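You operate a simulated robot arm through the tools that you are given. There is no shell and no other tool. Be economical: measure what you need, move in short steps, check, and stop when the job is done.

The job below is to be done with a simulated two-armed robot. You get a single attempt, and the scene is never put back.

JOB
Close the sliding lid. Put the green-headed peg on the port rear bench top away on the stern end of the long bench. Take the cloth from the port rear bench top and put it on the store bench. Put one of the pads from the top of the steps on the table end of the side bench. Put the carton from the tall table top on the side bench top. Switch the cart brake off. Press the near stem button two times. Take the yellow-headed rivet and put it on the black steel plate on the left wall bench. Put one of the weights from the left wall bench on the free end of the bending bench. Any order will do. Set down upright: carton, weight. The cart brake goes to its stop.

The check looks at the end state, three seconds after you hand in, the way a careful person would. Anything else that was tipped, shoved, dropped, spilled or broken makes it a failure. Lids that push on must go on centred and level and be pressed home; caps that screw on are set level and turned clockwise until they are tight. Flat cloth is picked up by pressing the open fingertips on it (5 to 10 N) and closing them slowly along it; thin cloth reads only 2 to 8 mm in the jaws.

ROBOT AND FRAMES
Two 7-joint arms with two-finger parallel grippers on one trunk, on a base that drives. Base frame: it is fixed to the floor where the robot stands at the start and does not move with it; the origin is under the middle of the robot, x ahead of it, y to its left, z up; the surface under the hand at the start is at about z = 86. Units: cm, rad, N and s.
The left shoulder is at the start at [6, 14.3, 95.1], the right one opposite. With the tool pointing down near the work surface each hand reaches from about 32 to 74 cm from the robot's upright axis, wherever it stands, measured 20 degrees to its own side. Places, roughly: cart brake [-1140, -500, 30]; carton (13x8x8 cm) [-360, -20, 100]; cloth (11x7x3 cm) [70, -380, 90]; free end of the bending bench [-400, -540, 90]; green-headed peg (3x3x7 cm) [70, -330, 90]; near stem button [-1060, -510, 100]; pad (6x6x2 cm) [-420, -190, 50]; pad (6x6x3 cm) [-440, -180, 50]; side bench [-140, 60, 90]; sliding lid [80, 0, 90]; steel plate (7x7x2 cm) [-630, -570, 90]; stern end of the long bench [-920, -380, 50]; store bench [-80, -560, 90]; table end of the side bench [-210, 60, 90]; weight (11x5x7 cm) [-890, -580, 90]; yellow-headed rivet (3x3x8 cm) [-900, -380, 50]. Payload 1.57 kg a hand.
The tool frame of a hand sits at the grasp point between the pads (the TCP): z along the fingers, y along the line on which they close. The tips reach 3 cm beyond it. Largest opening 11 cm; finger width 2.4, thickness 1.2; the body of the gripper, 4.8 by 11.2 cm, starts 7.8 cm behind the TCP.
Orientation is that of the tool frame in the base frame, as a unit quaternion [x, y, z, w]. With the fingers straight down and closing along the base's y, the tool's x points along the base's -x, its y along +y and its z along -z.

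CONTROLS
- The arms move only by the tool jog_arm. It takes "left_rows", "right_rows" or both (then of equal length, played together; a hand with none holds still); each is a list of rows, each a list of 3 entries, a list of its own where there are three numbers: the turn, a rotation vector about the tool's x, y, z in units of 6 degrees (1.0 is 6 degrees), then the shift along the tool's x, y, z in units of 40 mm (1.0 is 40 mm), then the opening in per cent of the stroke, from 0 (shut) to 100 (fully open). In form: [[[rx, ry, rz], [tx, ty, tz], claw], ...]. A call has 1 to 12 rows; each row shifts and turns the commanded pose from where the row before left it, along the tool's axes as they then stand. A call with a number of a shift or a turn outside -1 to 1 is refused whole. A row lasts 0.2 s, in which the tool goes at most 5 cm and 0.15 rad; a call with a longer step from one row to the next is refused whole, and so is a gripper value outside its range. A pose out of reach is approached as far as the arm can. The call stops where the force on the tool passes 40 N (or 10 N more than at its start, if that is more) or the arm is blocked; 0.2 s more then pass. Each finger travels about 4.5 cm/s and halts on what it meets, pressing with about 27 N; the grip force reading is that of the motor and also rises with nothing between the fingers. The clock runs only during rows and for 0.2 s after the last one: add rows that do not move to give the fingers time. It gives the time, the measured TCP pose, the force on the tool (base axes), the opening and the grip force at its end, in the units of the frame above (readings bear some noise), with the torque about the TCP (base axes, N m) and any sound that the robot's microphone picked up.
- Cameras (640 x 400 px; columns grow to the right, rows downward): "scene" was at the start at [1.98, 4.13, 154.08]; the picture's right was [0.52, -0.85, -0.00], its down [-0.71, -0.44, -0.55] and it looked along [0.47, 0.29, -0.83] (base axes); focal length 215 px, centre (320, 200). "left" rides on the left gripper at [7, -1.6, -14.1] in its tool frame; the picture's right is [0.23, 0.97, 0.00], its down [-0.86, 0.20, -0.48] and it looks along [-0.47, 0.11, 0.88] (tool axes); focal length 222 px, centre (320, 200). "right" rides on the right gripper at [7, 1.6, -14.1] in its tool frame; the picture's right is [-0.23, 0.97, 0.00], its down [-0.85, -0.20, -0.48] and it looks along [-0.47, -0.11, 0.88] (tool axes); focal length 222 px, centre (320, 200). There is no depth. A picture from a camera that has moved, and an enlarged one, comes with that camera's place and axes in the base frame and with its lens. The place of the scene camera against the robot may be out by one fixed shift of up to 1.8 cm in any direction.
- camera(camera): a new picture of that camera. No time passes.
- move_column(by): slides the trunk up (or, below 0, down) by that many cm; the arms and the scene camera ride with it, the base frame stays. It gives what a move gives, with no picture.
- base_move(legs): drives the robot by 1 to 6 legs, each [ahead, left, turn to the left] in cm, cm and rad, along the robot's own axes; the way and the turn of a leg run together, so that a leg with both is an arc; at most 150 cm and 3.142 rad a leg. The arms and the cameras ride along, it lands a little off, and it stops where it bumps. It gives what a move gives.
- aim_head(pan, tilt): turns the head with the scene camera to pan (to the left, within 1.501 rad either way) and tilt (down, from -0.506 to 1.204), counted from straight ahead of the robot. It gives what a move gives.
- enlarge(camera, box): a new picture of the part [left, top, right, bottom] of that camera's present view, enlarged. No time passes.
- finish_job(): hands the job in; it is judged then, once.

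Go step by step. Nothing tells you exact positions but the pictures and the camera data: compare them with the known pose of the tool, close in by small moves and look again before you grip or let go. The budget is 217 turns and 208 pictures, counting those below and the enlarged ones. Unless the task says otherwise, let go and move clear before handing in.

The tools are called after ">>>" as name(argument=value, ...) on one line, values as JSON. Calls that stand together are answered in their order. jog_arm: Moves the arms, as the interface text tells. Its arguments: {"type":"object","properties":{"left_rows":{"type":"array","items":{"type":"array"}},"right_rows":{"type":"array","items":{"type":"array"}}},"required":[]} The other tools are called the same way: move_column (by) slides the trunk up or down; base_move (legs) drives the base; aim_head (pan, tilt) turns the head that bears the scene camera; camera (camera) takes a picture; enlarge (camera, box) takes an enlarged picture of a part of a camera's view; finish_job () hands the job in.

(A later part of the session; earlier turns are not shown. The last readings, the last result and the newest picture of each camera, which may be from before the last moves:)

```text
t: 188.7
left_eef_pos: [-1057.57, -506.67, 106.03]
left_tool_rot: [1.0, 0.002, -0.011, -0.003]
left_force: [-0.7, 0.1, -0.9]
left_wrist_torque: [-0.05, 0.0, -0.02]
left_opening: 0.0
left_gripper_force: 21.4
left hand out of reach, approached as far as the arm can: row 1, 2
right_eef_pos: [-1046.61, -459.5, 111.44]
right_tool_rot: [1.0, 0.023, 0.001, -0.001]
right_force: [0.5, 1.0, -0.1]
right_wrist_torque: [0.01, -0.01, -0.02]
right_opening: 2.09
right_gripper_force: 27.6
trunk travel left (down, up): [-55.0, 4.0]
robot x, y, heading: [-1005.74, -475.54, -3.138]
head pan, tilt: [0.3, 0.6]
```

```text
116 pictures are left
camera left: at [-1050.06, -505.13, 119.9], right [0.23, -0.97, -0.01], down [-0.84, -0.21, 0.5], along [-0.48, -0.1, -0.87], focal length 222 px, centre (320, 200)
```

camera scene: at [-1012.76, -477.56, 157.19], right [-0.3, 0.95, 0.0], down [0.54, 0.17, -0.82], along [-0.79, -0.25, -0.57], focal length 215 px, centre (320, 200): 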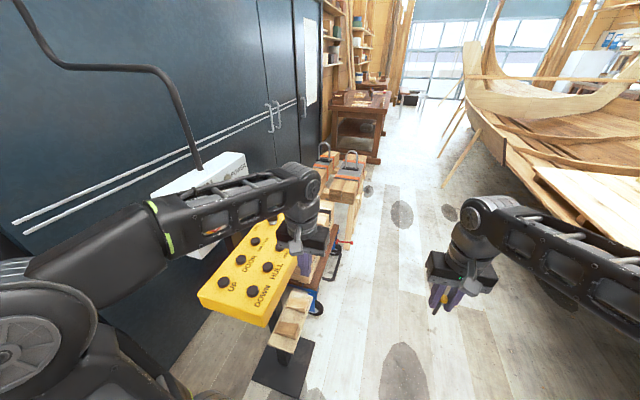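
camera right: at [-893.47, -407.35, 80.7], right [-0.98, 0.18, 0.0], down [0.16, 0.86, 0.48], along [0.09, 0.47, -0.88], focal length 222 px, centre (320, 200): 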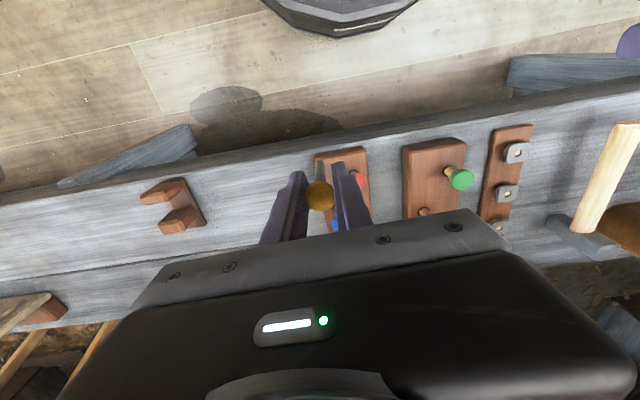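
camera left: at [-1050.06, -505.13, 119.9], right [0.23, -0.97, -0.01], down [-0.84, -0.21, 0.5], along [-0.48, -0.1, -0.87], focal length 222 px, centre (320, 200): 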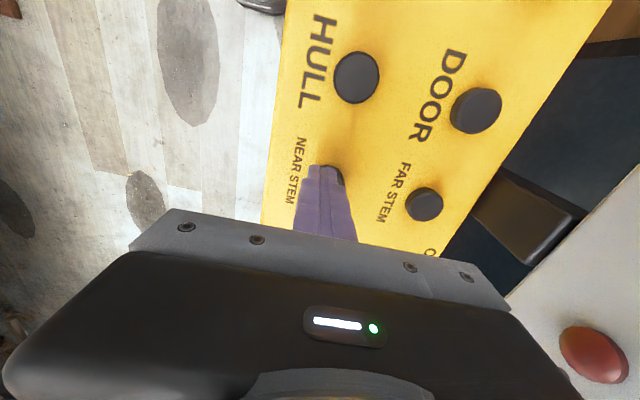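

>>> move_column(by=3.5)

>>> base_move(legs=[[5, 0, 0]])

>>> jog_arm(left_rows=[[[0, 0, 0], [0.5, 0.15, 0], 0], [[0, 0, 0], [0.3, 0.1, 0.3], 0], [[0, 0, 0], [0, 0, 0.5], 0], [[0, 0, 0], [0, 0, 0], 0]])

>>> camera(camera="left")

```text
t: 189.5
left_eef_pos: [-1057.38, -506.7, 109.32]
left_tool_rot: [1.0, 0.001, -0.011, -0.003]
left_force: [0.1, 0.0, 0.1]
left_wrist_torque: [0.01, -0.04, 0.02]
left_opening: 0.01
left_gripper_force: 21.3
right_eef_pos: [-1046.47, -459.47, 115.13]
right_tool_rot: [1.0, 0.022, 0.0, 0.0]
right_force: [0.0, 1.3, -0.2]
right_wrist_torque: [-0.04, 0.03, -0.01]
right_opening: 2.09
right_gripper_force: 26.8
trunk travel left (down, up): [-58.5, 0.5]
robot x, y, heading: [-1006.08, -475.24, -3.142]
head pan, tilt: [0.3, 0.6]
```

```text
t: 190.4
left_eef_pos: [-1062.62, -506.74, 109.19]
left_tool_rot: [1.0, 0.002, -0.01, -0.004]
left_force: [-0.4, 0.1, -0.2]
left_wrist_torque: [0.0, -0.07, -0.01]
left_opening: 0.0
left_gripper_force: 21.5
right_eef_pos: [-1051.66, -459.5, 114.91]
right_tool_rot: [1.0, 0.022, 0.001, -0.001]
right_force: [-0.6, 0.4, -0.7]
right_wrist_torque: [0.0, -0.05, 0.04]
right_opening: 2.09
right_gripper_force: 26.5
trunk travel left (down, up): [-58.5, 0.5]
robot x, y, heading: [-1011.24, -474.99, -3.139]
head pan, tilt: [0.3, 0.6]
```

```text
t: 191.4
left_eef_pos: [-1059.35, -507.68, 106.08]
left_tool_rot: [1.0, 0.002, -0.011, -0.004]
left_force: [0.1, -0.3, -0.6]
left_wrist_torque: [0.0, 0.02, 0.01]
left_opening: 0.01
left_gripper_force: 21.5
right_eef_pos: [-1051.42, -459.53, 114.97]
right_tool_rot: [1.0, 0.022, 0.001, 0.001]
right_force: [-0.7, 0.0, 0.0]
right_wrist_torque: [0.05, -0.03, 0.0]
right_opening: 2.1
right_gripper_force: 26.5
trunk travel left (down, up): [-58.5, 0.5]
robot x, y, heading: [-1011.59, -475.12, -3.138]
head pan, tilt: [0.3, 0.6]
```

```text
115 pictures are left
camera left: at [-1051.89, -506.08, 120.14], right [0.23, -0.97, -0.01], down [-0.84, -0.21, 0.5], along [-0.48, -0.1, -0.87], focal length 222 px, centre (320, 200)
```

left: 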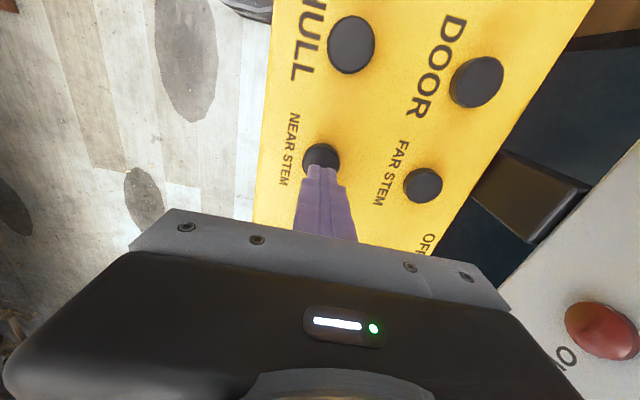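

>>> jog_arm(left_rows=[[[0, 0, 0], [0.25, -0.08, 0], 0], [[0, 0, 0], [0, 0, 0.2], 0], [[0, 0, 0], [0, 0, 0.1], 0], [[0, 0, 0], [0, 0, 0.1], 0], [[0, 0, 0], [0, 0, 0.1], 0]])

>>> camera(camera="left")

```text
t: 192.6
left_eef_pos: [-1058.28, -507.39, 104.1]
left_tool_rot: [1.0, 0.002, -0.011, -0.004]
left_force: [0.2, -0.8, 1.9]
left_wrist_torque: [0.02, -0.03, -0.02]
left_opening: 0.0
left_gripper_force: 21.4
right_eef_pos: [-1051.52, -459.55, 115.01]
right_tool_rot: [1.0, 0.022, 0.001, 0.0]
right_force: [0.3, -0.5, 0.0]
right_wrist_torque: [0.0, 0.0, 0.04]
right_opening: 2.11
right_gripper_force: 26.9
trunk travel left (down, up): [-58.5, 0.5]
robot x, y, heading: [-1011.24, -475.85, -3.138]
head pan, tilt: [0.3, 0.6]
heard: click
```

```text
114 pictures are left
camera left: at [-1050.94, -505.77, 118.11], right [0.23, -0.97, -0.01], down [-0.84, -0.21, 0.5], along [-0.49, -0.1, -0.87], focal length 222 px, centre (320, 200)
```

left: 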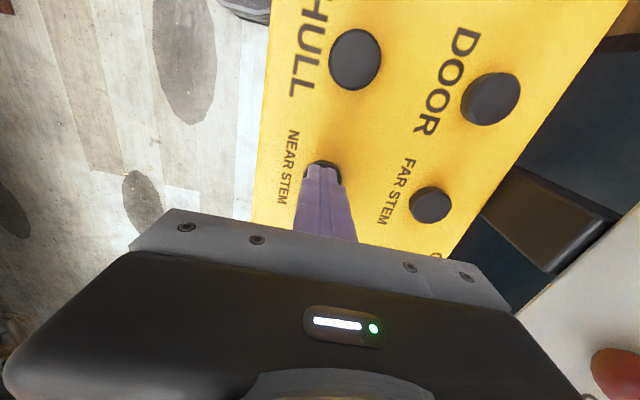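

One click heard. Release, then press once more.

>>> jog_arm(left_rows=[[[0, 0, 0], [0, 0, -0.4], 0], [[0, 0, 0], [0, 0, 0], 0], [[0, 0, 0], [0, 0, 0], 0], [[0, 0, 0], [0, 0, 0], 0]])

>>> jog_arm(left_rows=[[[0, 0, 0], [0, 0, 0.2], 0], [[0, 0, 0], [0, 0, 0.1], 0], [[0, 0, 0], [0, 0, 0.1], 0]])

```text
t: 193.6
left_eef_pos: [-1058.29, -507.45, 105.6]
left_tool_rot: [1.0, 0.002, -0.009, -0.003]
left_force: [0.4, -0.4, 0.1]
left_wrist_torque: [0.0, 0.02, -0.03]
left_opening: 0.0
left_gripper_force: 21.4
right_eef_pos: [-1051.54, -459.49, 115.0]
right_tool_rot: [1.0, 0.021, 0.001, -0.001]
right_force: [-0.6, 0.5, 0.5]
right_wrist_torque: [0.01, 0.07, 0.01]
right_opening: 2.07
right_gripper_force: 27.0
trunk travel left (down, up): [-58.5, 0.5]
robot x, y, heading: [-1011.02, -475.47, -3.14]
head pan, tilt: [0.3, 0.6]
```

```text
t: 194.4
left_eef_pos: [-1058.28, -507.32, 104.14]
left_tool_rot: [1.0, 0.002, -0.011, -0.003]
left_force: [0.7, 0.9, 1.4]
left_wrist_torque: [0.04, 0.01, 0.01]
left_opening: 0.01
left_gripper_force: 21.4
right_eef_pos: [-1051.38, -459.44, 115.0]
right_tool_rot: [1.0, 0.021, 0.001, 0.0]
right_force: [0.5, 0.4, -1.7]
right_wrist_torque: [0.0, -0.01, -0.01]
right_opening: 2.06
right_gripper_force: 26.3
trunk travel left (down, up): [-58.5, 0.5]
robot x, y, heading: [-1011.2, -475.41, -3.14]
head pan, tilt: [0.3, 0.6]
heard: click
```

>>> jog_arm(left_rows=[[[0, 0, 0], [0, 0, -0.6], 0], [[0, 0, 0], [0.3, 0, -0.8], 0], [[0, 0, 0], [0.6, -0.8, -0.4], 30], [[0, 0, 0], [0.6, -0.9, 0], 60], [[0, 0, 0], [0.6, -0.9, 0], 60]])

>>> base_move(legs=[[0, -38, 0], [80, 0, 0]])

>>> aim_head(pan=0.9, tilt=0.8)

>>> camera(camera="scene")

```text
t: 195.6
left_eef_pos: [-1049.49, -496.89, 111.27]
left_tool_rot: [1.0, 0.002, -0.011, -0.004]
left_force: [0.3, 0.0, -0.6]
left_wrist_torque: [-0.05, 0.02, -0.01]
left_opening: 6.56
left_gripper_force: 0.4
right_eef_pos: [-1051.42, -459.48, 115.0]
right_tool_rot: [1.0, 0.022, 0.0, 0.0]
right_force: [-0.9, -0.4, -1.7]
right_wrist_torque: [-0.01, 0.03, 0.01]
right_opening: 2.09
right_gripper_force: 27.3
trunk travel left (down, up): [-58.5, 0.5]
robot x, y, heading: [-1011.11, -475.31, -3.14]
head pan, tilt: [0.3, 0.6]
```

```text
t: 201.9
left_eef_pos: [-1130.45, -458.6, 111.1]
left_tool_rot: [1.0, -0.001, -0.011, -0.003]
left_force: [0.2, 0.4, 0.0]
left_wrist_torque: [-0.04, -0.02, 0.01]
left_opening: 6.62
left_gripper_force: 0.0
right_eef_pos: [-1131.76, -421.07, 114.91]
right_tool_rot: [1.0, 0.019, 0.002, -0.001]
right_force: [0.5, -0.1, -1.0]
right_wrist_torque: [-0.01, -0.04, -0.04]
right_opening: 2.1
right_gripper_force: 26.6
trunk travel left (down, up): [-58.5, 0.5]
robot x, y, heading: [-1091.24, -437.35, 3.14]
head pan, tilt: [0.3, 0.6]
```

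```text
t: 202.9
left_eef_pos: [-1130.12, -458.55, 111.19]
left_tool_rot: [1.0, 0.0, -0.011, -0.004]
left_force: [0.3, 0.7, 0.2]
left_wrist_torque: [0.04, -0.04, -0.03]
left_opening: 6.59
left_gripper_force: 0.0
right_eef_pos: [-1131.84, -421.02, 115.09]
right_tool_rot: [1.0, 0.019, 0.001, 0.0]
right_force: [0.4, -0.2, -0.1]
right_wrist_torque: [0.0, 0.0, -0.01]
right_opening: 2.11
right_gripper_force: 27.0
trunk travel left (down, up): [-58.5, 0.5]
robot x, y, heading: [-1091.3, -437.19, 3.139]
head pan, tilt: [0.901, 0.799]
```

```text
113 pictures are left
camera scene: at [-1094.67, -443.08, 159.01], right [-0.78, 0.63, 0.0], down [0.45, 0.56, -0.7], along [-0.44, -0.54, -0.72], focal length 215 px, centre (320, 200)
```

scene: 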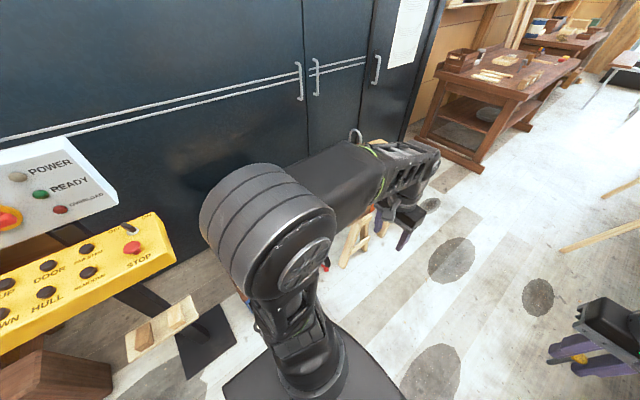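

>>> base_move(legs=[[62, 0, 0], [0, 0, 1.571]])

>>> aim_head(pan=0.2, tilt=0.9)

>>> camera(camera="scene")

```text
t: 210.2
left_eef_pos: [-1132.75, -475.67, 111.13]
left_tool_rot: [0.712, 0.702, -0.011, 0.005]
left_force: [-0.6, -0.4, 0.2]
left_wrist_torque: [0.01, 0.02, -0.02]
left_opening: 6.61
left_gripper_force: 0.0
right_eef_pos: [-1170.18, -476.81, 115.02]
right_tool_rot: [0.698, 0.716, 0.001, -0.001]
right_force: [-0.6, 0.4, -0.4]
right_wrist_torque: [0.0, 0.06, -0.02]
right_opening: 2.08
right_gripper_force: 27.1
trunk travel left (down, up): [-58.5, 0.5]
robot x, y, heading: [-1153.55, -436.77, -1.583]
head pan, tilt: [0.901, 0.799]
```

```text
t: 211.3
left_eef_pos: [-1132.88, -475.59, 111.22]
left_tool_rot: [0.712, 0.702, -0.011, 0.006]
left_force: [0.4, 0.3, -0.4]
left_wrist_torque: [-0.02, 0.02, -0.01]
left_opening: 6.58
left_gripper_force: 0.1
right_eef_pos: [-1170.35, -476.8, 115.13]
right_tool_rot: [0.697, 0.717, 0.001, 0.0]
right_force: [0.6, 0.1, -0.1]
right_wrist_torque: [0.03, 0.01, 0.01]
right_opening: 2.08
right_gripper_force: 27.1
trunk travel left (down, up): [-58.5, 0.5]
robot x, y, heading: [-1153.79, -436.64, -1.59]
head pan, tilt: [0.201, 0.901]
```

```text
112 pictures are left
camera scene: at [-1153.28, -440.78, 158.22], right [-0.98, -0.18, 0.0], down [-0.14, 0.77, -0.62], along [0.11, -0.61, -0.78], focal length 215 px, centre (320, 200)
```

scene: 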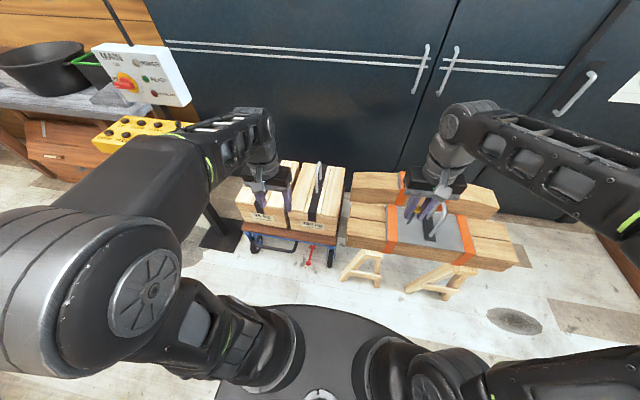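

>>> enlarge(camera="scene", box=[220, 200, 380, 300])

```text
4.00 times, centred on (300, 250) of scene
camera zoom: at [-1153.28, -440.78, 158.22], right [-0.98, -0.18, 0.0], down [-0.14, 0.77, -0.62], along [0.11, -0.61, -0.78], focal length 861 px, centre (400, 0)
```

zoom: 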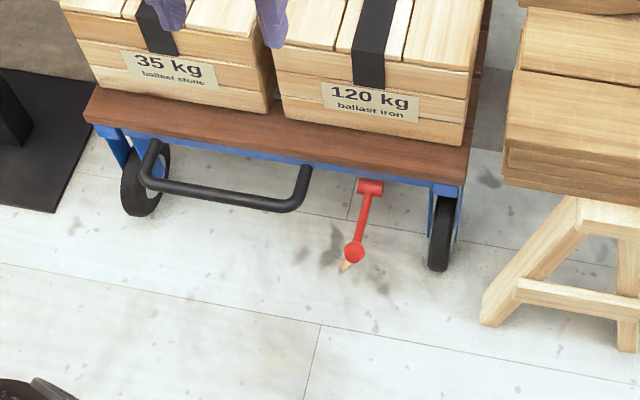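

>>> move_column(by=-48)

>>> camera(camera="scene")

>>> camera(camera="left")

```text
refused: -48 is not a number from -40 to 40
```

```text
110 pictures are left
camera scene: at [-1153.28, -440.78, 158.22], right [-0.98, -0.18, 0.0], down [-0.14, 0.77, -0.62], along [0.11, -0.61, -0.78], focal length 215 px, centre (320, 200)
```

scene: 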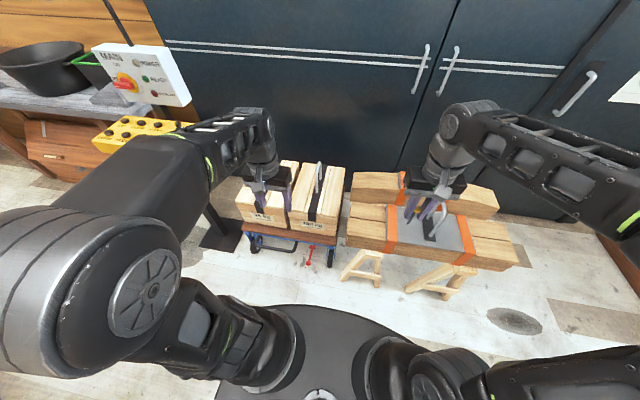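

```text
109 pictures are left
camera left: at [-1134.11, -468.32, 125.2], right [0.98, 0.21, -0.01], down [0.19, -0.85, 0.5], along [0.1, -0.49, -0.87], focal length 222 px, centre (320, 200)
```

left: 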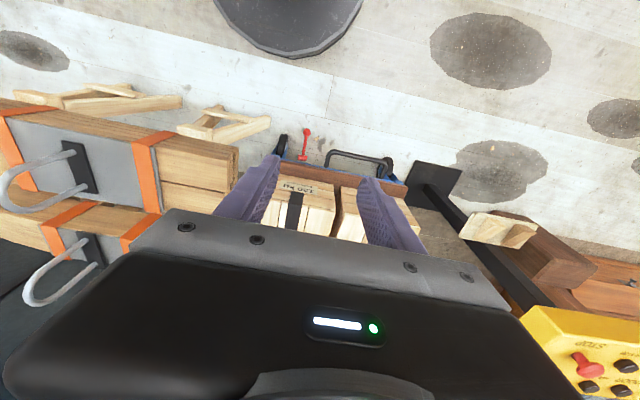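

>>> move_column(by=-40)

>>> camera(camera="left")

>>> enlarge(camera="scene", box=[200, 160, 360, 260])

```text
t: 215.1
left_eef_pos: [-1132.84, -475.73, 71.19]
left_tool_rot: [0.712, 0.702, -0.011, 0.005]
left_force: [0.3, 0.7, 1.0]
left_wrist_torque: [0.0, -0.02, -0.01]
left_opening: 6.59
left_gripper_force: 0.1
right_eef_pos: [-1170.32, -476.8, 74.91]
right_tool_rot: [0.698, 0.716, 0.001, -0.001]
right_force: [-0.2, 0.1, 0.1]
right_wrist_torque: [0.04, 0.0, 0.0]
right_opening: 2.08
right_gripper_force: 27.0
trunk travel left (down, up): [-18.5, 40.5]
robot x, y, heading: [-1153.72, -436.83, -1.582]
head pan, tilt: [0.201, 0.901]
```

```text
108 pictures are left
camera left: at [-1134.11, -468.32, 85.2], right [0.98, 0.21, -0.01], down [0.19, -0.85, 0.5], along [0.1, -0.49, -0.87], focal length 222 px, centre (320, 200)
```

left: 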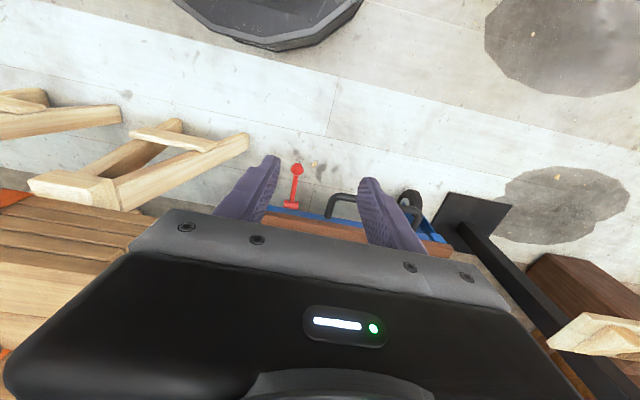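

```text
4.00 times, centred on (280, 210) of scene
camera zoom: at [-1153.29, -440.78, 118.22], right [-0.98, -0.18, 0.0], down [-0.14, 0.77, -0.62], along [0.11, -0.61, -0.78], focal length 861 px, centre (480, 160)
```

zoom: 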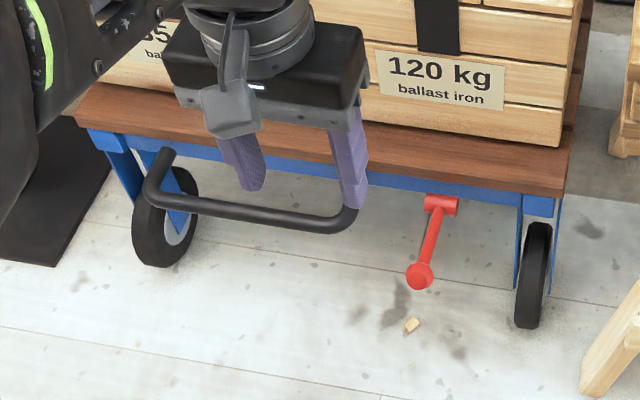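

>>> move_column(by=-15)

>>> jog_arm(left_rows=[[[0, 0, 0], [-0.6, -0.15, 0.3], 30], [[0, 0, 0], [-0.6, -0.15, 0.3], 0], [[0, 0, 0], [-0.6, -0.15, 0.3], 0], [[0, 0, 0], [-0.6, -0.15, 0.3], 0], [[0, 0, 0], [-0.6, -0.15, 0.3], 0], [[0, 0, 0], [-0.6, -0.15, 0.3], 0], [[0, 0, 0], [0, 0, 0.5], 0], [[0, 0, 0], [0, 0, 0.5], 0], [[0, 0, 0], [0, 0, 0], 0]])

>>> camera(camera="left")

>>> enlarge(camera="scene", box=[200, 120, 400, 260])

```text
t: 216.9
left_eef_pos: [-1132.78, -475.68, 56.21]
left_tool_rot: [0.712, 0.702, -0.01, 0.005]
left_force: [0.4, -0.5, -0.7]
left_wrist_torque: [-0.03, -0.02, 0.02]
left_opening: 6.59
left_gripper_force: 0.0
right_eef_pos: [-1170.31, -476.93, 59.98]
right_tool_rot: [0.697, 0.717, 0.0, 0.0]
right_force: [-0.1, 0.6, 0.6]
right_wrist_torque: [0.02, 0.01, -0.06]
right_opening: 2.06
right_gripper_force: 27.2
trunk travel left (down, up): [-3.5, 55.5]
robot x, y, heading: [-1153.66, -437.18, -1.587]
head pan, tilt: [0.201, 0.901]
```

```text
t: 218.9
left_eef_pos: [-1136.69, -490.25, 45.34]
left_tool_rot: [0.712, 0.702, -0.011, 0.005]
left_force: [-0.4, 0.1, -0.7]
left_wrist_torque: [-0.03, -0.03, -0.01]
left_opening: 0.01
left_gripper_force: 21.4
right_eef_pos: [-1170.23, -476.91, 60.01]
right_tool_rot: [0.698, 0.716, 0.0, -0.001]
right_force: [0.6, 0.6, -0.7]
right_wrist_torque: [0.01, -0.02, 0.01]
right_opening: 2.09
right_gripper_force: 27.1
trunk travel left (down, up): [-3.5, 55.5]
robot x, y, heading: [-1153.73, -436.94, -1.586]
head pan, tilt: [0.201, 0.901]
```

```text
106 pictures are left
camera left: at [-1138.01, -482.9, 59.38], right [0.98, 0.21, -0.01], down [0.19, -0.85, 0.5], along [0.1, -0.49, -0.87], focal length 222 px, centre (320, 200)
```

left: 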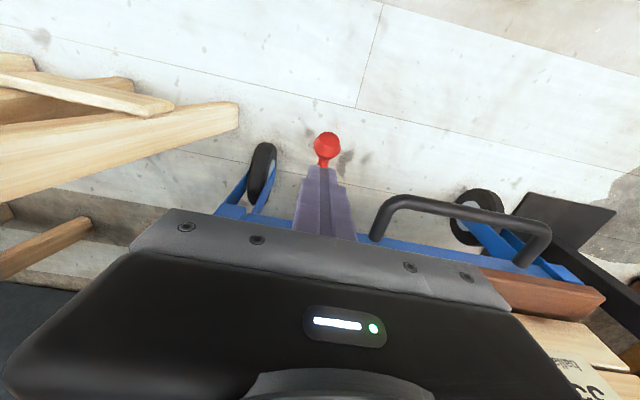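

```text
2.86 times, centred on (300, 190) of scene
camera zoom: at [-1153.29, -440.78, 103.21], right [-0.98, -0.18, 0.0], down [-0.14, 0.77, -0.62], along [0.11, -0.61, -0.78], focal length 615 px, centre (377, 229)
```

zoom: 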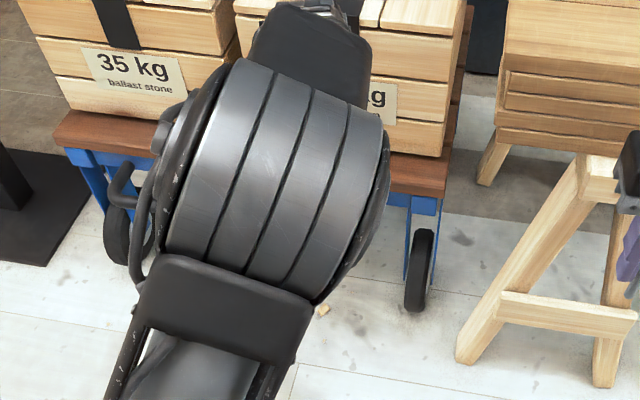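

>>> jog_arm(left_rows=[[[0, 0, 0], [0, 0.22, 0.5], 0], [[0, 0, 0], [0, 0, 0.5], 0], [[0, 0, 0], [0, 0, 0.5], 0], [[0, 0, 0], [0, 0, 0.25], 0], [[0, 0, 0], [0, 0, 0.15], 0], [[0, 0, 0], [0, 0, 0.15], 0], [[0, 0, 0], [0, 0, 0], 0]])

>>> camera(camera="left")

```text
t: 220.3
left_eef_pos: [-1135.84, -490.45, 37.69]
left_tool_rot: [0.712, 0.702, -0.012, 0.006]
left_force: [0.7, 10.3, 28.8]
left_wrist_torque: [0.47, 0.05, 0.03]
left_opening: 0.0
left_gripper_force: 21.2
right_eef_pos: [-1170.31, -476.71, 60.06]
right_tool_rot: [0.698, 0.716, 0.001, -0.002]
right_force: [0.0, 0.6, -0.1]
right_wrist_torque: [0.02, 0.0, 0.01]
right_opening: 2.09
right_gripper_force: 27.0
trunk travel left (down, up): [-3.5, 55.5]
robot x, y, heading: [-1153.69, -436.82, -1.589]
head pan, tilt: [0.201, 0.901]
stopped in row 7 (left hand): the force on the tool passed its limit at 43 N (the readings are from after the stop); the commanded pose is now the measured one
```

```text
104 pictures are left
camera left: at [-1137.11, -483.04, 51.64], right [0.98, 0.21, -0.01], down [0.19, -0.85, 0.5], along [0.09, -0.49, -0.87], focal length 222 px, centre (320, 200)
```

left: 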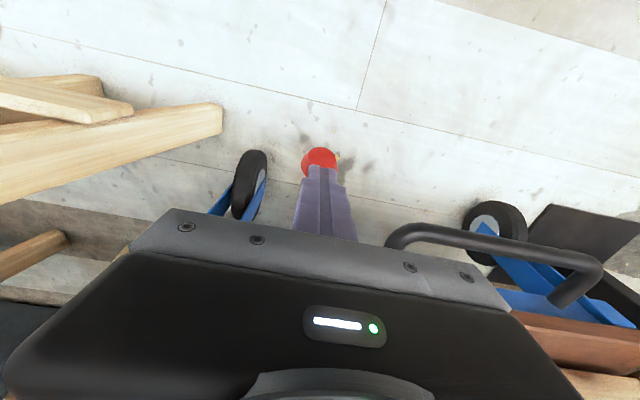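

>>> jog_arm(left_rows=[[[0, 0, 0], [0, 0, -0.6], 0], [[0, 0, 0], [0, 0, -0.6], 0], [[0, -1, 0], [0, 0, 0], 20], [[0, -1, 0], [0, 0, 0], 40], [[0, -1, 0], [0, 0, 0], 50], [[0, -1, 0], [0, 0, 0], 50], [[0, -1, 0], [0, 0, 0], 50], [[0, -1, 0], [0, 0, 0], 50], [[0, -1, 0], [0, 0, 0], 50], [[0, 0, 0], [0.85, 0, 0], 50], [[0, 0, 0], [0.85, 0, 0], 50], [[0, 0, 0], [0, 0, 0], 50]])

>>> camera(camera="left")

>>> camera(camera="scene")

```text
t: 222.9
left_eef_pos: [-1135.79, -485.41, 37.41]
left_tool_rot: [0.66, 0.654, -0.266, 0.257]
left_force: [0.5, 0.6, -0.2]
left_wrist_torque: [-0.03, 0.01, 0.0]
left_opening: 5.51
left_gripper_force: 0.1
right_eef_pos: [-1170.28, -476.87, 59.99]
right_tool_rot: [0.697, 0.717, 0.001, 0.0]
right_force: [0.0, -0.1, -1.1]
right_wrist_torque: [0.0, -0.03, -0.02]
right_opening: 2.09
right_gripper_force: 26.9
trunk travel left (down, up): [-3.5, 55.5]
robot x, y, heading: [-1153.96, -436.82, -1.583]
head pan, tilt: [0.201, 0.901]
```

```text
103 pictures are left
camera left: at [-1136.99, -470.59, 43.02], right [0.97, 0.15, -0.16], down [0.2, -0.3, 0.93], along [0.09, -0.94, -0.32], focal length 222 px, centre (320, 200)
```

left: 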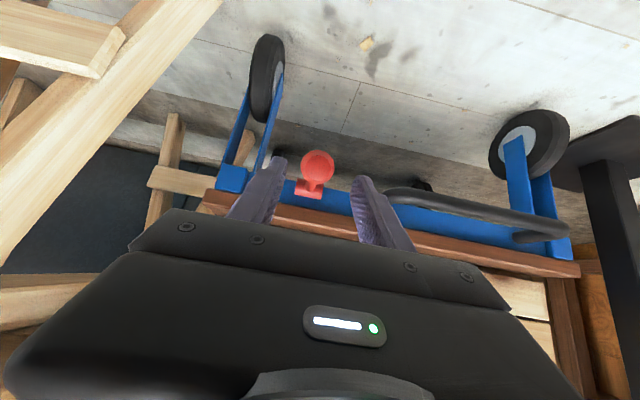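

```text
102 pictures are left
camera scene: at [-1153.28, -440.76, 103.21], right [-0.98, -0.18, 0.0], down [-0.14, 0.77, -0.62], along [0.11, -0.61, -0.78], focal length 215 px, centre (320, 200)
```

scene: 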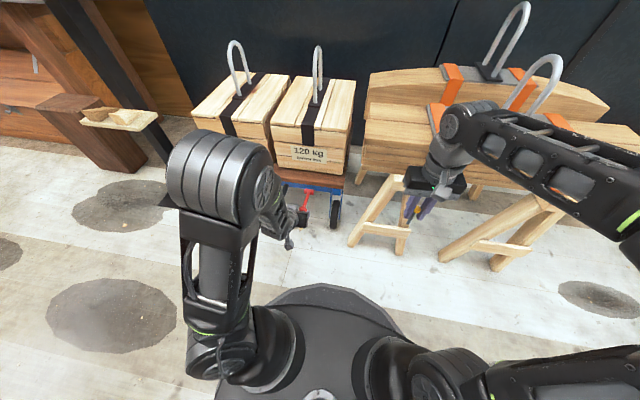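

>>> jog_arm(left_rows=[[[0, 0, 0], [-0.05, 0, 0.5], 45], [[0, 0, 0], [-0.05, 0, 0.5], 40], [[0, 0, 0], [0, 0, 0.45], 40], [[0, 0, 0], [0, 0, 0], 0], [[0, 0, 0], [0, 0, 0], 0], [[0, 0, 0], [0, 0, 0], 0]])

>>> camera(camera="left")

```text
t: 224.3
left_eef_pos: [-1135.86, -489.75, 33.57]
left_tool_rot: [0.662, 0.653, -0.266, 0.256]
left_force: [-11.2, 1.5, -3.3]
left_wrist_torque: [0.37, 0.09, -0.09]
left_opening: 3.38
left_gripper_force: 34.6
right_eef_pos: [-1170.39, -476.82, 60.08]
right_tool_rot: [0.697, 0.717, 0.001, -0.001]
right_force: [0.3, -1.3, -1.1]
right_wrist_torque: [0.0, 0.01, -0.02]
right_opening: 2.09
right_gripper_force: 26.6
trunk travel left (down, up): [-3.5, 55.5]
robot x, y, heading: [-1153.96, -436.21, -1.582]
head pan, tilt: [0.201, 0.901]
```

```text
101 pictures are left
camera left: at [-1137.18, -474.87, 39.04], right [0.98, 0.15, -0.16], down [0.2, -0.3, 0.93], along [0.09, -0.94, -0.32], focal length 222 px, centre (320, 200)
```

left: 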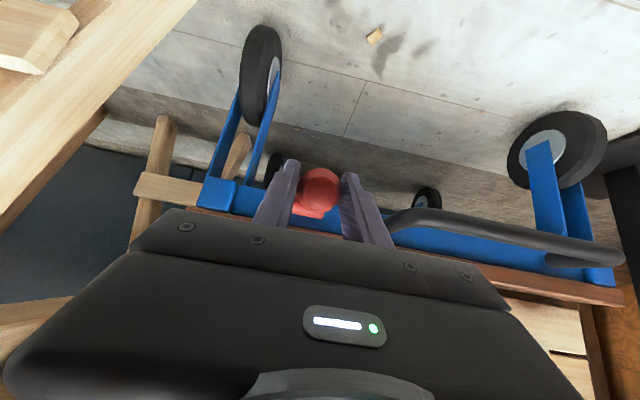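

>>> jog_arm(left_rows=[[[0, 0, 0], [-0.15, 0, -0.08], 0], [[0, 0, 0], [-0.15, 0, -0.08], 0], [[0, 0, 0], [-0.15, 0, -0.08], 0]])

```text
t: 225.1
left_eef_pos: [-1135.96, -490.13, 35.31]
left_tool_rot: [0.662, 0.653, -0.265, 0.256]
left_force: [-17.9, 11.0, -10.4]
left_wrist_torque: [1.22, 0.07, -0.16]
left_opening: 3.37
left_gripper_force: 40.9
right_eef_pos: [-1170.25, -476.89, 60.05]
right_tool_rot: [0.698, 0.716, 0.001, -0.001]
right_force: [0.2, 0.0, -0.6]
right_wrist_torque: [0.02, -0.01, -0.02]
right_opening: 2.08
right_gripper_force: 27.0
trunk travel left (down, up): [-3.5, 55.5]
robot x, y, heading: [-1153.63, -436.6, -1.584]
head pan, tilt: [0.201, 0.901]
```

>>> jog_arm(left_rows=[[[0, 0, 0], [-0.15, -0.05, -0.07], 0], [[0, 0, 0], [-0.15, -0.03, -0.07], 0], [[0, 0, 0], [-0.1, 0, -0.05], 0]])

>>> camera(camera="left")

>>> enlarge(camera="scene", box=[220, 150, 380, 270])

```text
t: 225.9
left_eef_pos: [-1135.88, -490.96, 37.13]
left_tool_rot: [0.66, 0.655, -0.264, 0.257]
left_force: [-1.5, 4.9, -11.0]
left_wrist_torque: [1.2, 0.04, 0.04]
left_opening: 3.34
left_gripper_force: 41.3
right_eef_pos: [-1170.22, -476.85, 59.8]
right_tool_rot: [0.697, 0.717, 0.001, -0.001]
right_force: [0.3, -0.5, 0.4]
right_wrist_torque: [-0.01, 0.0, 0.02]
right_opening: 2.11
right_gripper_force: 27.5
trunk travel left (down, up): [-3.5, 55.5]
robot x, y, heading: [-1154.01, -437.06, -1.586]
head pan, tilt: [0.201, 0.901]
```

```text
100 pictures are left
camera left: at [-1137.29, -476.16, 42.64], right [0.97, 0.16, -0.16], down [0.2, -0.3, 0.93], along [0.1, -0.94, -0.32], focal length 222 px, centre (320, 200)
```

left: 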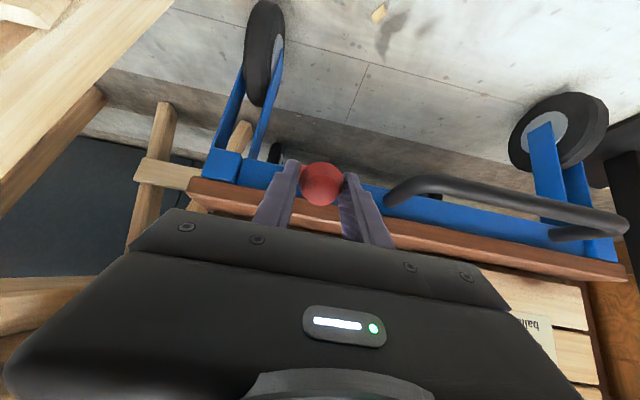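

```text
3.33 times, centred on (300, 210) of scene
camera zoom: at [-1153.25, -440.83, 103.21], right [-0.98, -0.18, 0.0], down [-0.14, 0.77, -0.62], along [0.11, -0.61, -0.78], focal length 718 px, centre (387, 167)
```

zoom: 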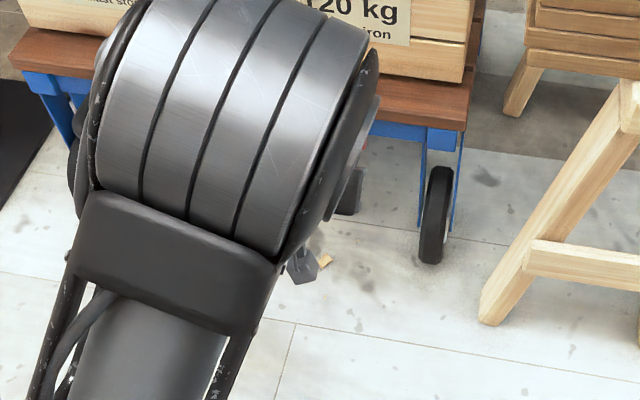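

>>> jog_arm(left_rows=[[[0, 0, 0], [-0.22, 0, -0.02], 0], [[0, 0, 0], [-0.22, 0, 0], 0], [[0, 0, 0], [-0.22, 0, 0], 0], [[0, 0, 0], [-0.22, 0, 0.02], 0]])

```text
t: 226.9
left_eef_pos: [-1136.02, -493.43, 39.57]
left_tool_rot: [0.659, 0.655, -0.266, 0.257]
left_force: [7.9, 21.2, 5.8]
left_wrist_torque: [1.11, -0.09, -0.01]
left_opening: 3.33
left_gripper_force: 41.9
right_eef_pos: [-1170.23, -476.73, 60.07]
right_tool_rot: [0.697, 0.717, 0.0, 0.0]
right_force: [0.7, 0.3, 0.2]
right_wrist_torque: [0.02, -0.01, -0.02]
right_opening: 2.1
right_gripper_force: 27.2
trunk travel left (down, up): [-3.5, 55.5]
robot x, y, heading: [-1154.0, -436.69, -1.588]
head pan, tilt: [0.201, 0.901]
```

>>> jog_arm(left_rows=[[[0, 0, 0], [-0.1, 0, -0.14], 0], [[0, 0, 0], [-0.12, 0, -0.12], 0], [[0, 0, 0], [-0.15, 0, -0.05], 0]])

>>> camera(camera="left")

```text
t: 227.7
left_eef_pos: [-1135.99, -493.84, 41.33]
left_tool_rot: [0.66, 0.655, -0.263, 0.256]
left_force: [15.3, -16.4, -24.1]
left_wrist_torque: [0.15, -0.2, -0.09]
left_opening: 3.34
left_gripper_force: 41.4
right_eef_pos: [-1170.22, -476.91, 59.9]
right_tool_rot: [0.697, 0.717, 0.002, -0.001]
right_force: [-1.1, -0.9, -0.4]
right_wrist_torque: [-0.01, 0.02, -0.01]
right_opening: 2.09
right_gripper_force: 26.7
trunk travel left (down, up): [-3.5, 55.5]
robot x, y, heading: [-1153.8, -437.1, -1.585]
head pan, tilt: [0.201, 0.901]
```

```text
98 pictures are left
camera left: at [-1137.27, -479.01, 46.88], right [0.97, 0.15, -0.16], down [0.2, -0.3, 0.93], along [0.1, -0.94, -0.32], focal length 222 px, centre (320, 200)
```

left: 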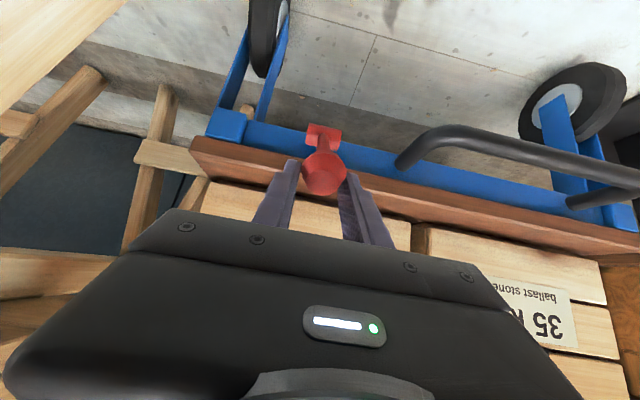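

>>> jog_arm(left_rows=[[[0, 0, 0], [-0.1, -0.03, 0.1], 0], [[0, 0, 0], [-0.17, 0, 0.05], 0], [[0, 0, 0], [-0.17, 0, 0.05], 0], [[0, 0, 0], [-0.16, 0, 0.05], 0]])

```text
t: 228.7
left_eef_pos: [-1136.74, -496.41, 42.47]
left_tool_rot: [0.662, 0.651, -0.268, 0.256]
left_force: [0.4, -0.3, -0.5]
left_wrist_torque: [-0.01, -0.02, -0.03]
left_opening: 0.0
left_gripper_force: 21.6
right_eef_pos: [-1170.33, -476.79, 59.95]
right_tool_rot: [0.698, 0.716, 0.001, -0.002]
right_force: [0.6, -0.7, -1.4]
right_wrist_torque: [0.0, -0.01, 0.02]
right_opening: 2.07
right_gripper_force: 26.4
trunk travel left (down, up): [-3.5, 55.5]
robot x, y, heading: [-1153.82, -437.13, -1.593]
head pan, tilt: [0.201, 0.901]
```

Grip slipped off the ball. Look at where the lever is.

>>> camera(camera="left")

```text
97 pictures are left
camera left: at [-1137.85, -481.52, 47.97], right [0.98, 0.14, -0.17], down [0.2, -0.29, 0.93], along [0.09, -0.94, -0.32], focal length 222 px, centre (320, 200)
```

left: 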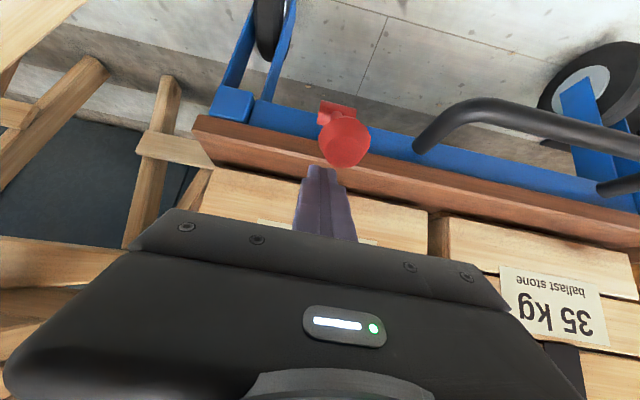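

>>> jog_arm(left_rows=[[[0, 0, 0], [0, 0, -0.9], 0], [[0, 0, 0], [0, 0, -0.9], 0], [[0, 0, 0], [0.9, 0.1, 0], 0], [[0, 0, 0], [0.9, 0.1, 0], 0], [[0, 0, 0], [0, 0, 0.6], 0], [[0, 0, 0], [0, 0, 0.6], 0], [[0, 0, 0], [0, 0, 0.6], 0], [[0, 0, 0], [0, 0, 0], 0]])

>>> camera(camera="left")

```text
t: 230.5
left_eef_pos: [-1135.54, -490.98, 37.38]
left_tool_rot: [0.661, 0.654, -0.265, 0.256]
left_force: [-0.3, 0.0, 0.2]
left_wrist_torque: [-0.01, 0.0, -0.04]
left_opening: 0.0
left_gripper_force: 20.8
right_eef_pos: [-1170.2, -476.83, 59.99]
right_tool_rot: [0.697, 0.717, 0.001, -0.001]
right_force: [0.4, 0.2, -1.1]
right_wrist_torque: [0.0, -0.01, -0.01]
right_opening: 2.1
right_gripper_force: 27.2
trunk travel left (down, up): [-3.5, 55.5]
robot x, y, heading: [-1153.92, -436.66, -1.592]
head pan, tilt: [0.201, 0.901]
```

```text
96 pictures are left
camera left: at [-1136.77, -476.19, 42.99], right [0.97, 0.15, -0.16], down [0.2, -0.3, 0.93], along [0.09, -0.94, -0.32], focal length 222 px, centre (320, 200)
```

left: 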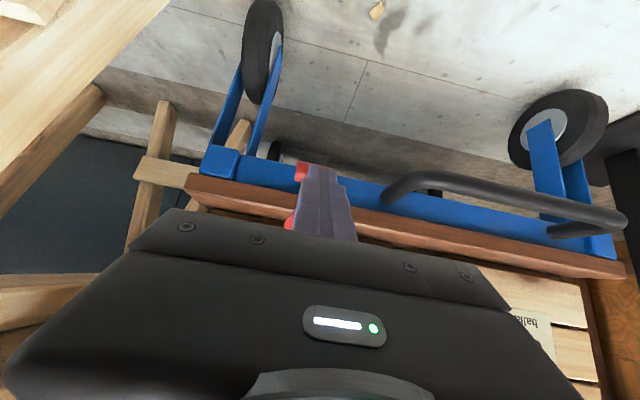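

>>> jog_arm(left_rows=[[[0, 0, 0], [0, -0.18, 0], 0], [[0, 0, 0], [-0.15, 0, 0], 0], [[0, 0, 0], [-0.15, 0, 0], 0], [[0, 0, 0], [-0.15, 0, 0], 0]])

>>> jog_arm(left_rows=[[[0, 0, 0], [-0.15, 0, 0], 0], [[0, 0, 0], [-0.15, 0, 0], 0], [[0, 0, 0], [-0.15, 0, 0.0], 0]])

>>> camera(camera="left")

```text
t: 231.5
left_eef_pos: [-1136.16, -492.24, 38.63]
left_tool_rot: [0.66, 0.654, -0.265, 0.257]
left_force: [-1.6, 0.4, 0.7]
left_wrist_torque: [0.0, 0.03, 0.0]
left_opening: 0.01
left_gripper_force: 21.4
right_eef_pos: [-1170.2, -476.76, 59.94]
right_tool_rot: [0.697, 0.717, 0.002, -0.001]
right_force: [-0.2, 0.8, -1.1]
right_wrist_torque: [-0.02, -0.01, 0.03]
right_opening: 2.08
right_gripper_force: 26.9
trunk travel left (down, up): [-3.5, 55.5]
robot x, y, heading: [-1153.58, -436.85, -1.583]
head pan, tilt: [0.201, 0.901]
```

```text
t: 232.3
left_eef_pos: [-1136.23, -493.65, 39.94]
left_tool_rot: [0.661, 0.653, -0.266, 0.257]
left_force: [-0.5, -0.3, -0.1]
left_wrist_torque: [0.0, -0.03, -0.01]
left_opening: 0.02
left_gripper_force: 21.8
right_eef_pos: [-1170.25, -476.9, 59.98]
right_tool_rot: [0.697, 0.717, 0.001, -0.001]
right_force: [0.4, -1.2, 0.2]
right_wrist_torque: [0.04, 0.0, 0.0]
right_opening: 2.07
right_gripper_force: 26.8
trunk travel left (down, up): [-3.5, 55.5]
robot x, y, heading: [-1153.65, -436.66, -1.588]
head pan, tilt: [0.201, 0.901]
```

```text
95 pictures are left
camera left: at [-1137.44, -478.76, 45.48], right [0.97, 0.15, -0.16], down [0.2, -0.3, 0.93], along [0.09, -0.94, -0.32], focal length 222 px, centre (320, 200)
```

left: 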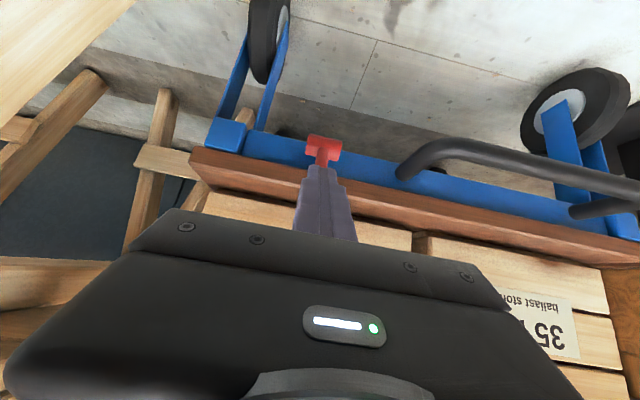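

>>> jog_arm(left_rows=[[[0, 0, 0], [-0.12, 0, 0], 0], [[0, 0, 0], [-0.12, 0, 0], 0], [[0, 0, 0], [-0.12, 0, 0], 0], [[0, 0, 0], [-0.12, 0, 0], 0]])

>>> camera(camera="left")

```text
t: 233.3
left_eef_pos: [-1136.12, -494.95, 41.3]
left_tool_rot: [0.661, 0.654, -0.265, 0.257]
left_force: [-0.7, 1.3, -0.6]
left_wrist_torque: [0.06, 0.04, 0.01]
left_opening: 0.0
left_gripper_force: 21.7
right_eef_pos: [-1170.18, -476.81, 60.0]
right_tool_rot: [0.698, 0.716, 0.001, -0.001]
right_force: [-0.2, 0.0, -0.8]
right_wrist_torque: [0.01, 0.0, -0.03]
right_opening: 2.07
right_gripper_force: 26.8
trunk travel left (down, up): [-3.5, 55.5]
robot x, y, heading: [-1154.04, -436.6, -1.585]
head pan, tilt: [0.201, 0.901]
```

```text
94 pictures are left
camera left: at [-1137.47, -480.13, 46.77], right [0.97, 0.15, -0.16], down [0.2, -0.3, 0.93], along [0.09, -0.94, -0.32], focal length 222 px, centre (320, 200)
```

left: 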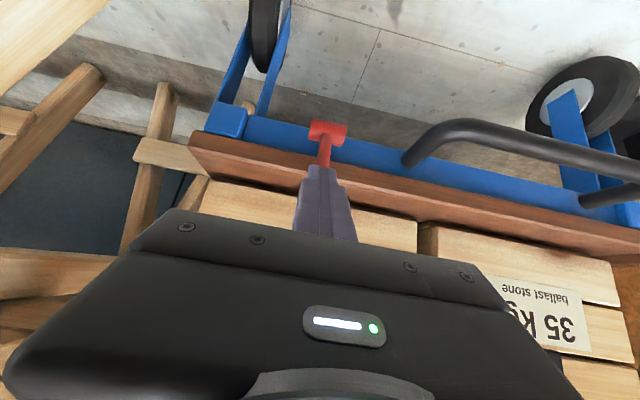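

>>> jog_arm(left_rows=[[[0, 0, 0], [0.3, 0, 0], 0], [[0, 0, 0], [0, 0, -0.9], 0], [[0, 0, 0], [0, 0, -0.9], 0], [[0, 0, 0], [0, 0, -0.9], 0]])

>>> camera(camera="left")

```text
t: 234.3
left_eef_pos: [-1136.07, -486.64, 48.09]
left_tool_rot: [0.66, 0.654, -0.265, 0.256]
left_force: [-0.3, -0.4, -0.2]
left_wrist_torque: [0.0, 0.0, -0.03]
left_opening: 0.0
left_gripper_force: 20.9
right_eef_pos: [-1170.27, -476.7, 59.85]
right_tool_rot: [0.697, 0.717, 0.001, -0.002]
right_force: [-0.1, -0.6, -0.9]
right_wrist_torque: [0.01, 0.02, 0.01]
right_opening: 2.09
right_gripper_force: 27.0
trunk travel left (down, up): [-3.5, 55.5]
robot x, y, heading: [-1153.69, -436.64, -1.588]
head pan, tilt: [0.201, 0.901]
```

```text
93 pictures are left
camera left: at [-1137.35, -471.78, 53.77], right [0.97, 0.15, -0.16], down [0.2, -0.3, 0.93], along [0.09, -0.94, -0.32], focal length 222 px, centre (320, 200)
```

left: 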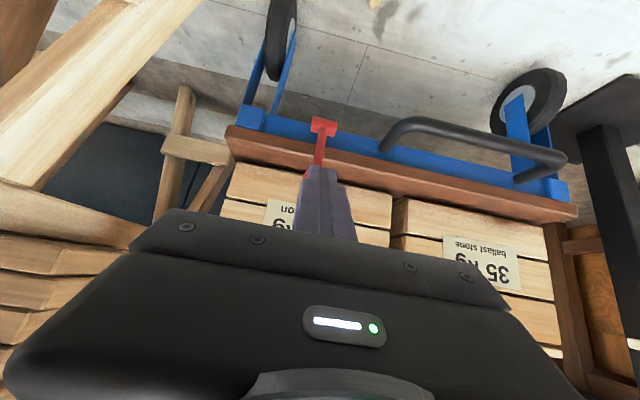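

>>> jog_arm(left_rows=[[[0, 0, 0], [0, 0.9, 0], 0], [[0, 0, 0], [0, 0.9, 0], 0], [[0, 0, 0], [0, 0, 0], 0]])

>>> enlarge(camera="left", box=[180, 90, 340, 230])

```text
t: 235.1
left_eef_pos: [-1128.73, -486.7, 48.29]
left_tool_rot: [0.661, 0.654, -0.265, 0.256]
left_force: [0.6, -0.5, 0.5]
left_wrist_torque: [0.02, 0.05, -0.02]
left_opening: 0.0
left_gripper_force: 21.2
right_eef_pos: [-1170.17, -476.73, 60.04]
right_tool_rot: [0.697, 0.717, 0.0, 0.0]
right_force: [0.3, 1.0, -0.9]
right_wrist_torque: [0.0, -0.02, -0.02]
right_opening: 2.09
right_gripper_force: 27.0
trunk travel left (down, up): [-3.5, 55.5]
robot x, y, heading: [-1154.0, -437.05, -1.586]
head pan, tilt: [0.201, 0.901]
```

```text
2.86 times, centred on (260, 160) of left
camera zoom: at [-1130.07, -471.86, 53.73], right [0.97, 0.15, -0.16], down [0.2, -0.3, 0.93], along [0.09, -0.94, -0.32], focal length 635 px, centre (491, 314)
```

zoom: 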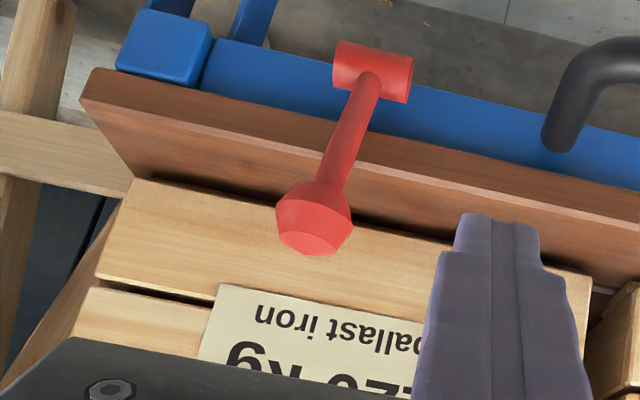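

>>> jog_arm(left_rows=[[[0, 0, 0], [0.2, -0.9, 0], 0], [[0, 0, 0], [0.1, -0.9, 0], 0], [[0, 0, 0], [0, 0, 1], 0], [[0, 0, 0], [0, 0, 1], 0], [[0, 0, 0], [0, 0, 0.9], 0], [[0, 0, 0], [-0.3, 0, 0], 0], [[0, 0, 0], [-0.2, 0, 0.06], 0], [[0, 0, 0], [-0.2, 0, 0.06], 0], [[0, 0, 0], [-0.2, 0, 0.06], 0]])

>>> camera(camera="left")

```text
t: 237.0
left_eef_pos: [-1136.26, -495.58, 40.04]
left_tool_rot: [0.664, 0.656, -0.257, 0.252]
left_force: [0.2, 4.4, -0.1]
left_wrist_torque: [0.04, 0.01, 0.03]
left_opening: 0.0
left_gripper_force: 21.3
right_eef_pos: [-1170.23, -476.71, 60.04]
right_tool_rot: [0.697, 0.717, 0.001, -0.001]
right_force: [-0.5, 0.0, -0.3]
right_wrist_torque: [-0.03, 0.03, -0.02]
right_opening: 2.1
right_gripper_force: 27.1
trunk travel left (down, up): [-3.5, 55.5]
robot x, y, heading: [-1153.7, -436.71, -1.586]
head pan, tilt: [0.201, 0.901]
stopped in row 9 (left hand): the force on the tool passed its limit at 48 N (the readings are from after the stop); the commanded pose is now the measured one
```

```text
91 pictures are left
camera left: at [-1137.44, -480.92, 45.86], right [0.98, 0.16, -0.15], down [0.2, -0.31, 0.93], along [0.1, -0.94, -0.34], focal length 222 px, centre (320, 200)
```

left: 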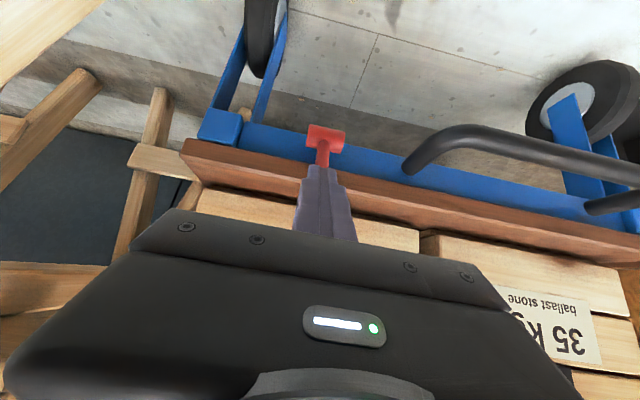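

>>> jog_arm(left_rows=[[[0, 0, 0], [0.3, 0, -0.3], 0], [[0, 0, 0], [0, 0, -0.9], 0], [[0, 0, 0], [0, 0, -0.9], 0], [[0, 0, 0], [0, 0, -0.9], 0], [[0, 0, 0], [0, 0.9, -0.5], 0], [[0, 0, 0], [0, 0.9, -0.3], 0]])

>>> enlarge(camera="left", box=[180, 90, 380, 230])

```text
t: 238.4
left_eef_pos: [-1128.87, -484.75, 50.38]
left_tool_rot: [0.665, 0.655, -0.257, 0.251]
left_force: [0.3, -0.7, 0.4]
left_wrist_torque: [0.0, -0.02, -0.02]
left_opening: 0.02
left_gripper_force: 21.0
right_eef_pos: [-1170.32, -476.8, 60.04]
right_tool_rot: [0.697, 0.717, 0.001, -0.001]
right_force: [0.6, -1.4, -0.8]
right_wrist_torque: [0.0, -0.03, -0.01]
right_opening: 2.07
right_gripper_force: 26.8
trunk travel left (down, up): [-3.5, 55.5]
robot x, y, heading: [-1153.52, -436.74, -1.584]
head pan, tilt: [0.201, 0.901]
```

```text
2.86 times, centred on (280, 160) of left
camera zoom: at [-1130.05, -469.95, 56.28], right [0.98, 0.15, -0.15], down [0.2, -0.32, 0.93], along [0.09, -0.94, -0.34], focal length 635 px, centre (434, 314)
```

zoom: 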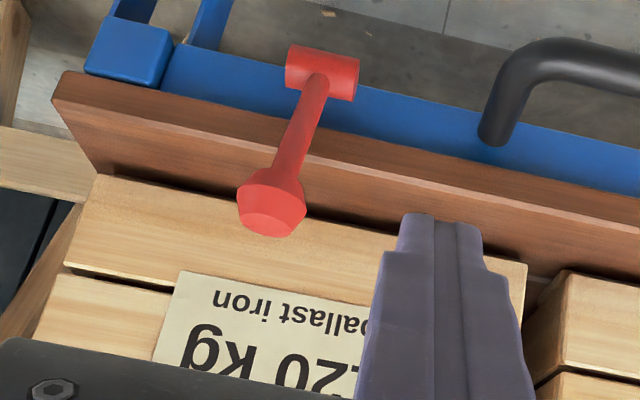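

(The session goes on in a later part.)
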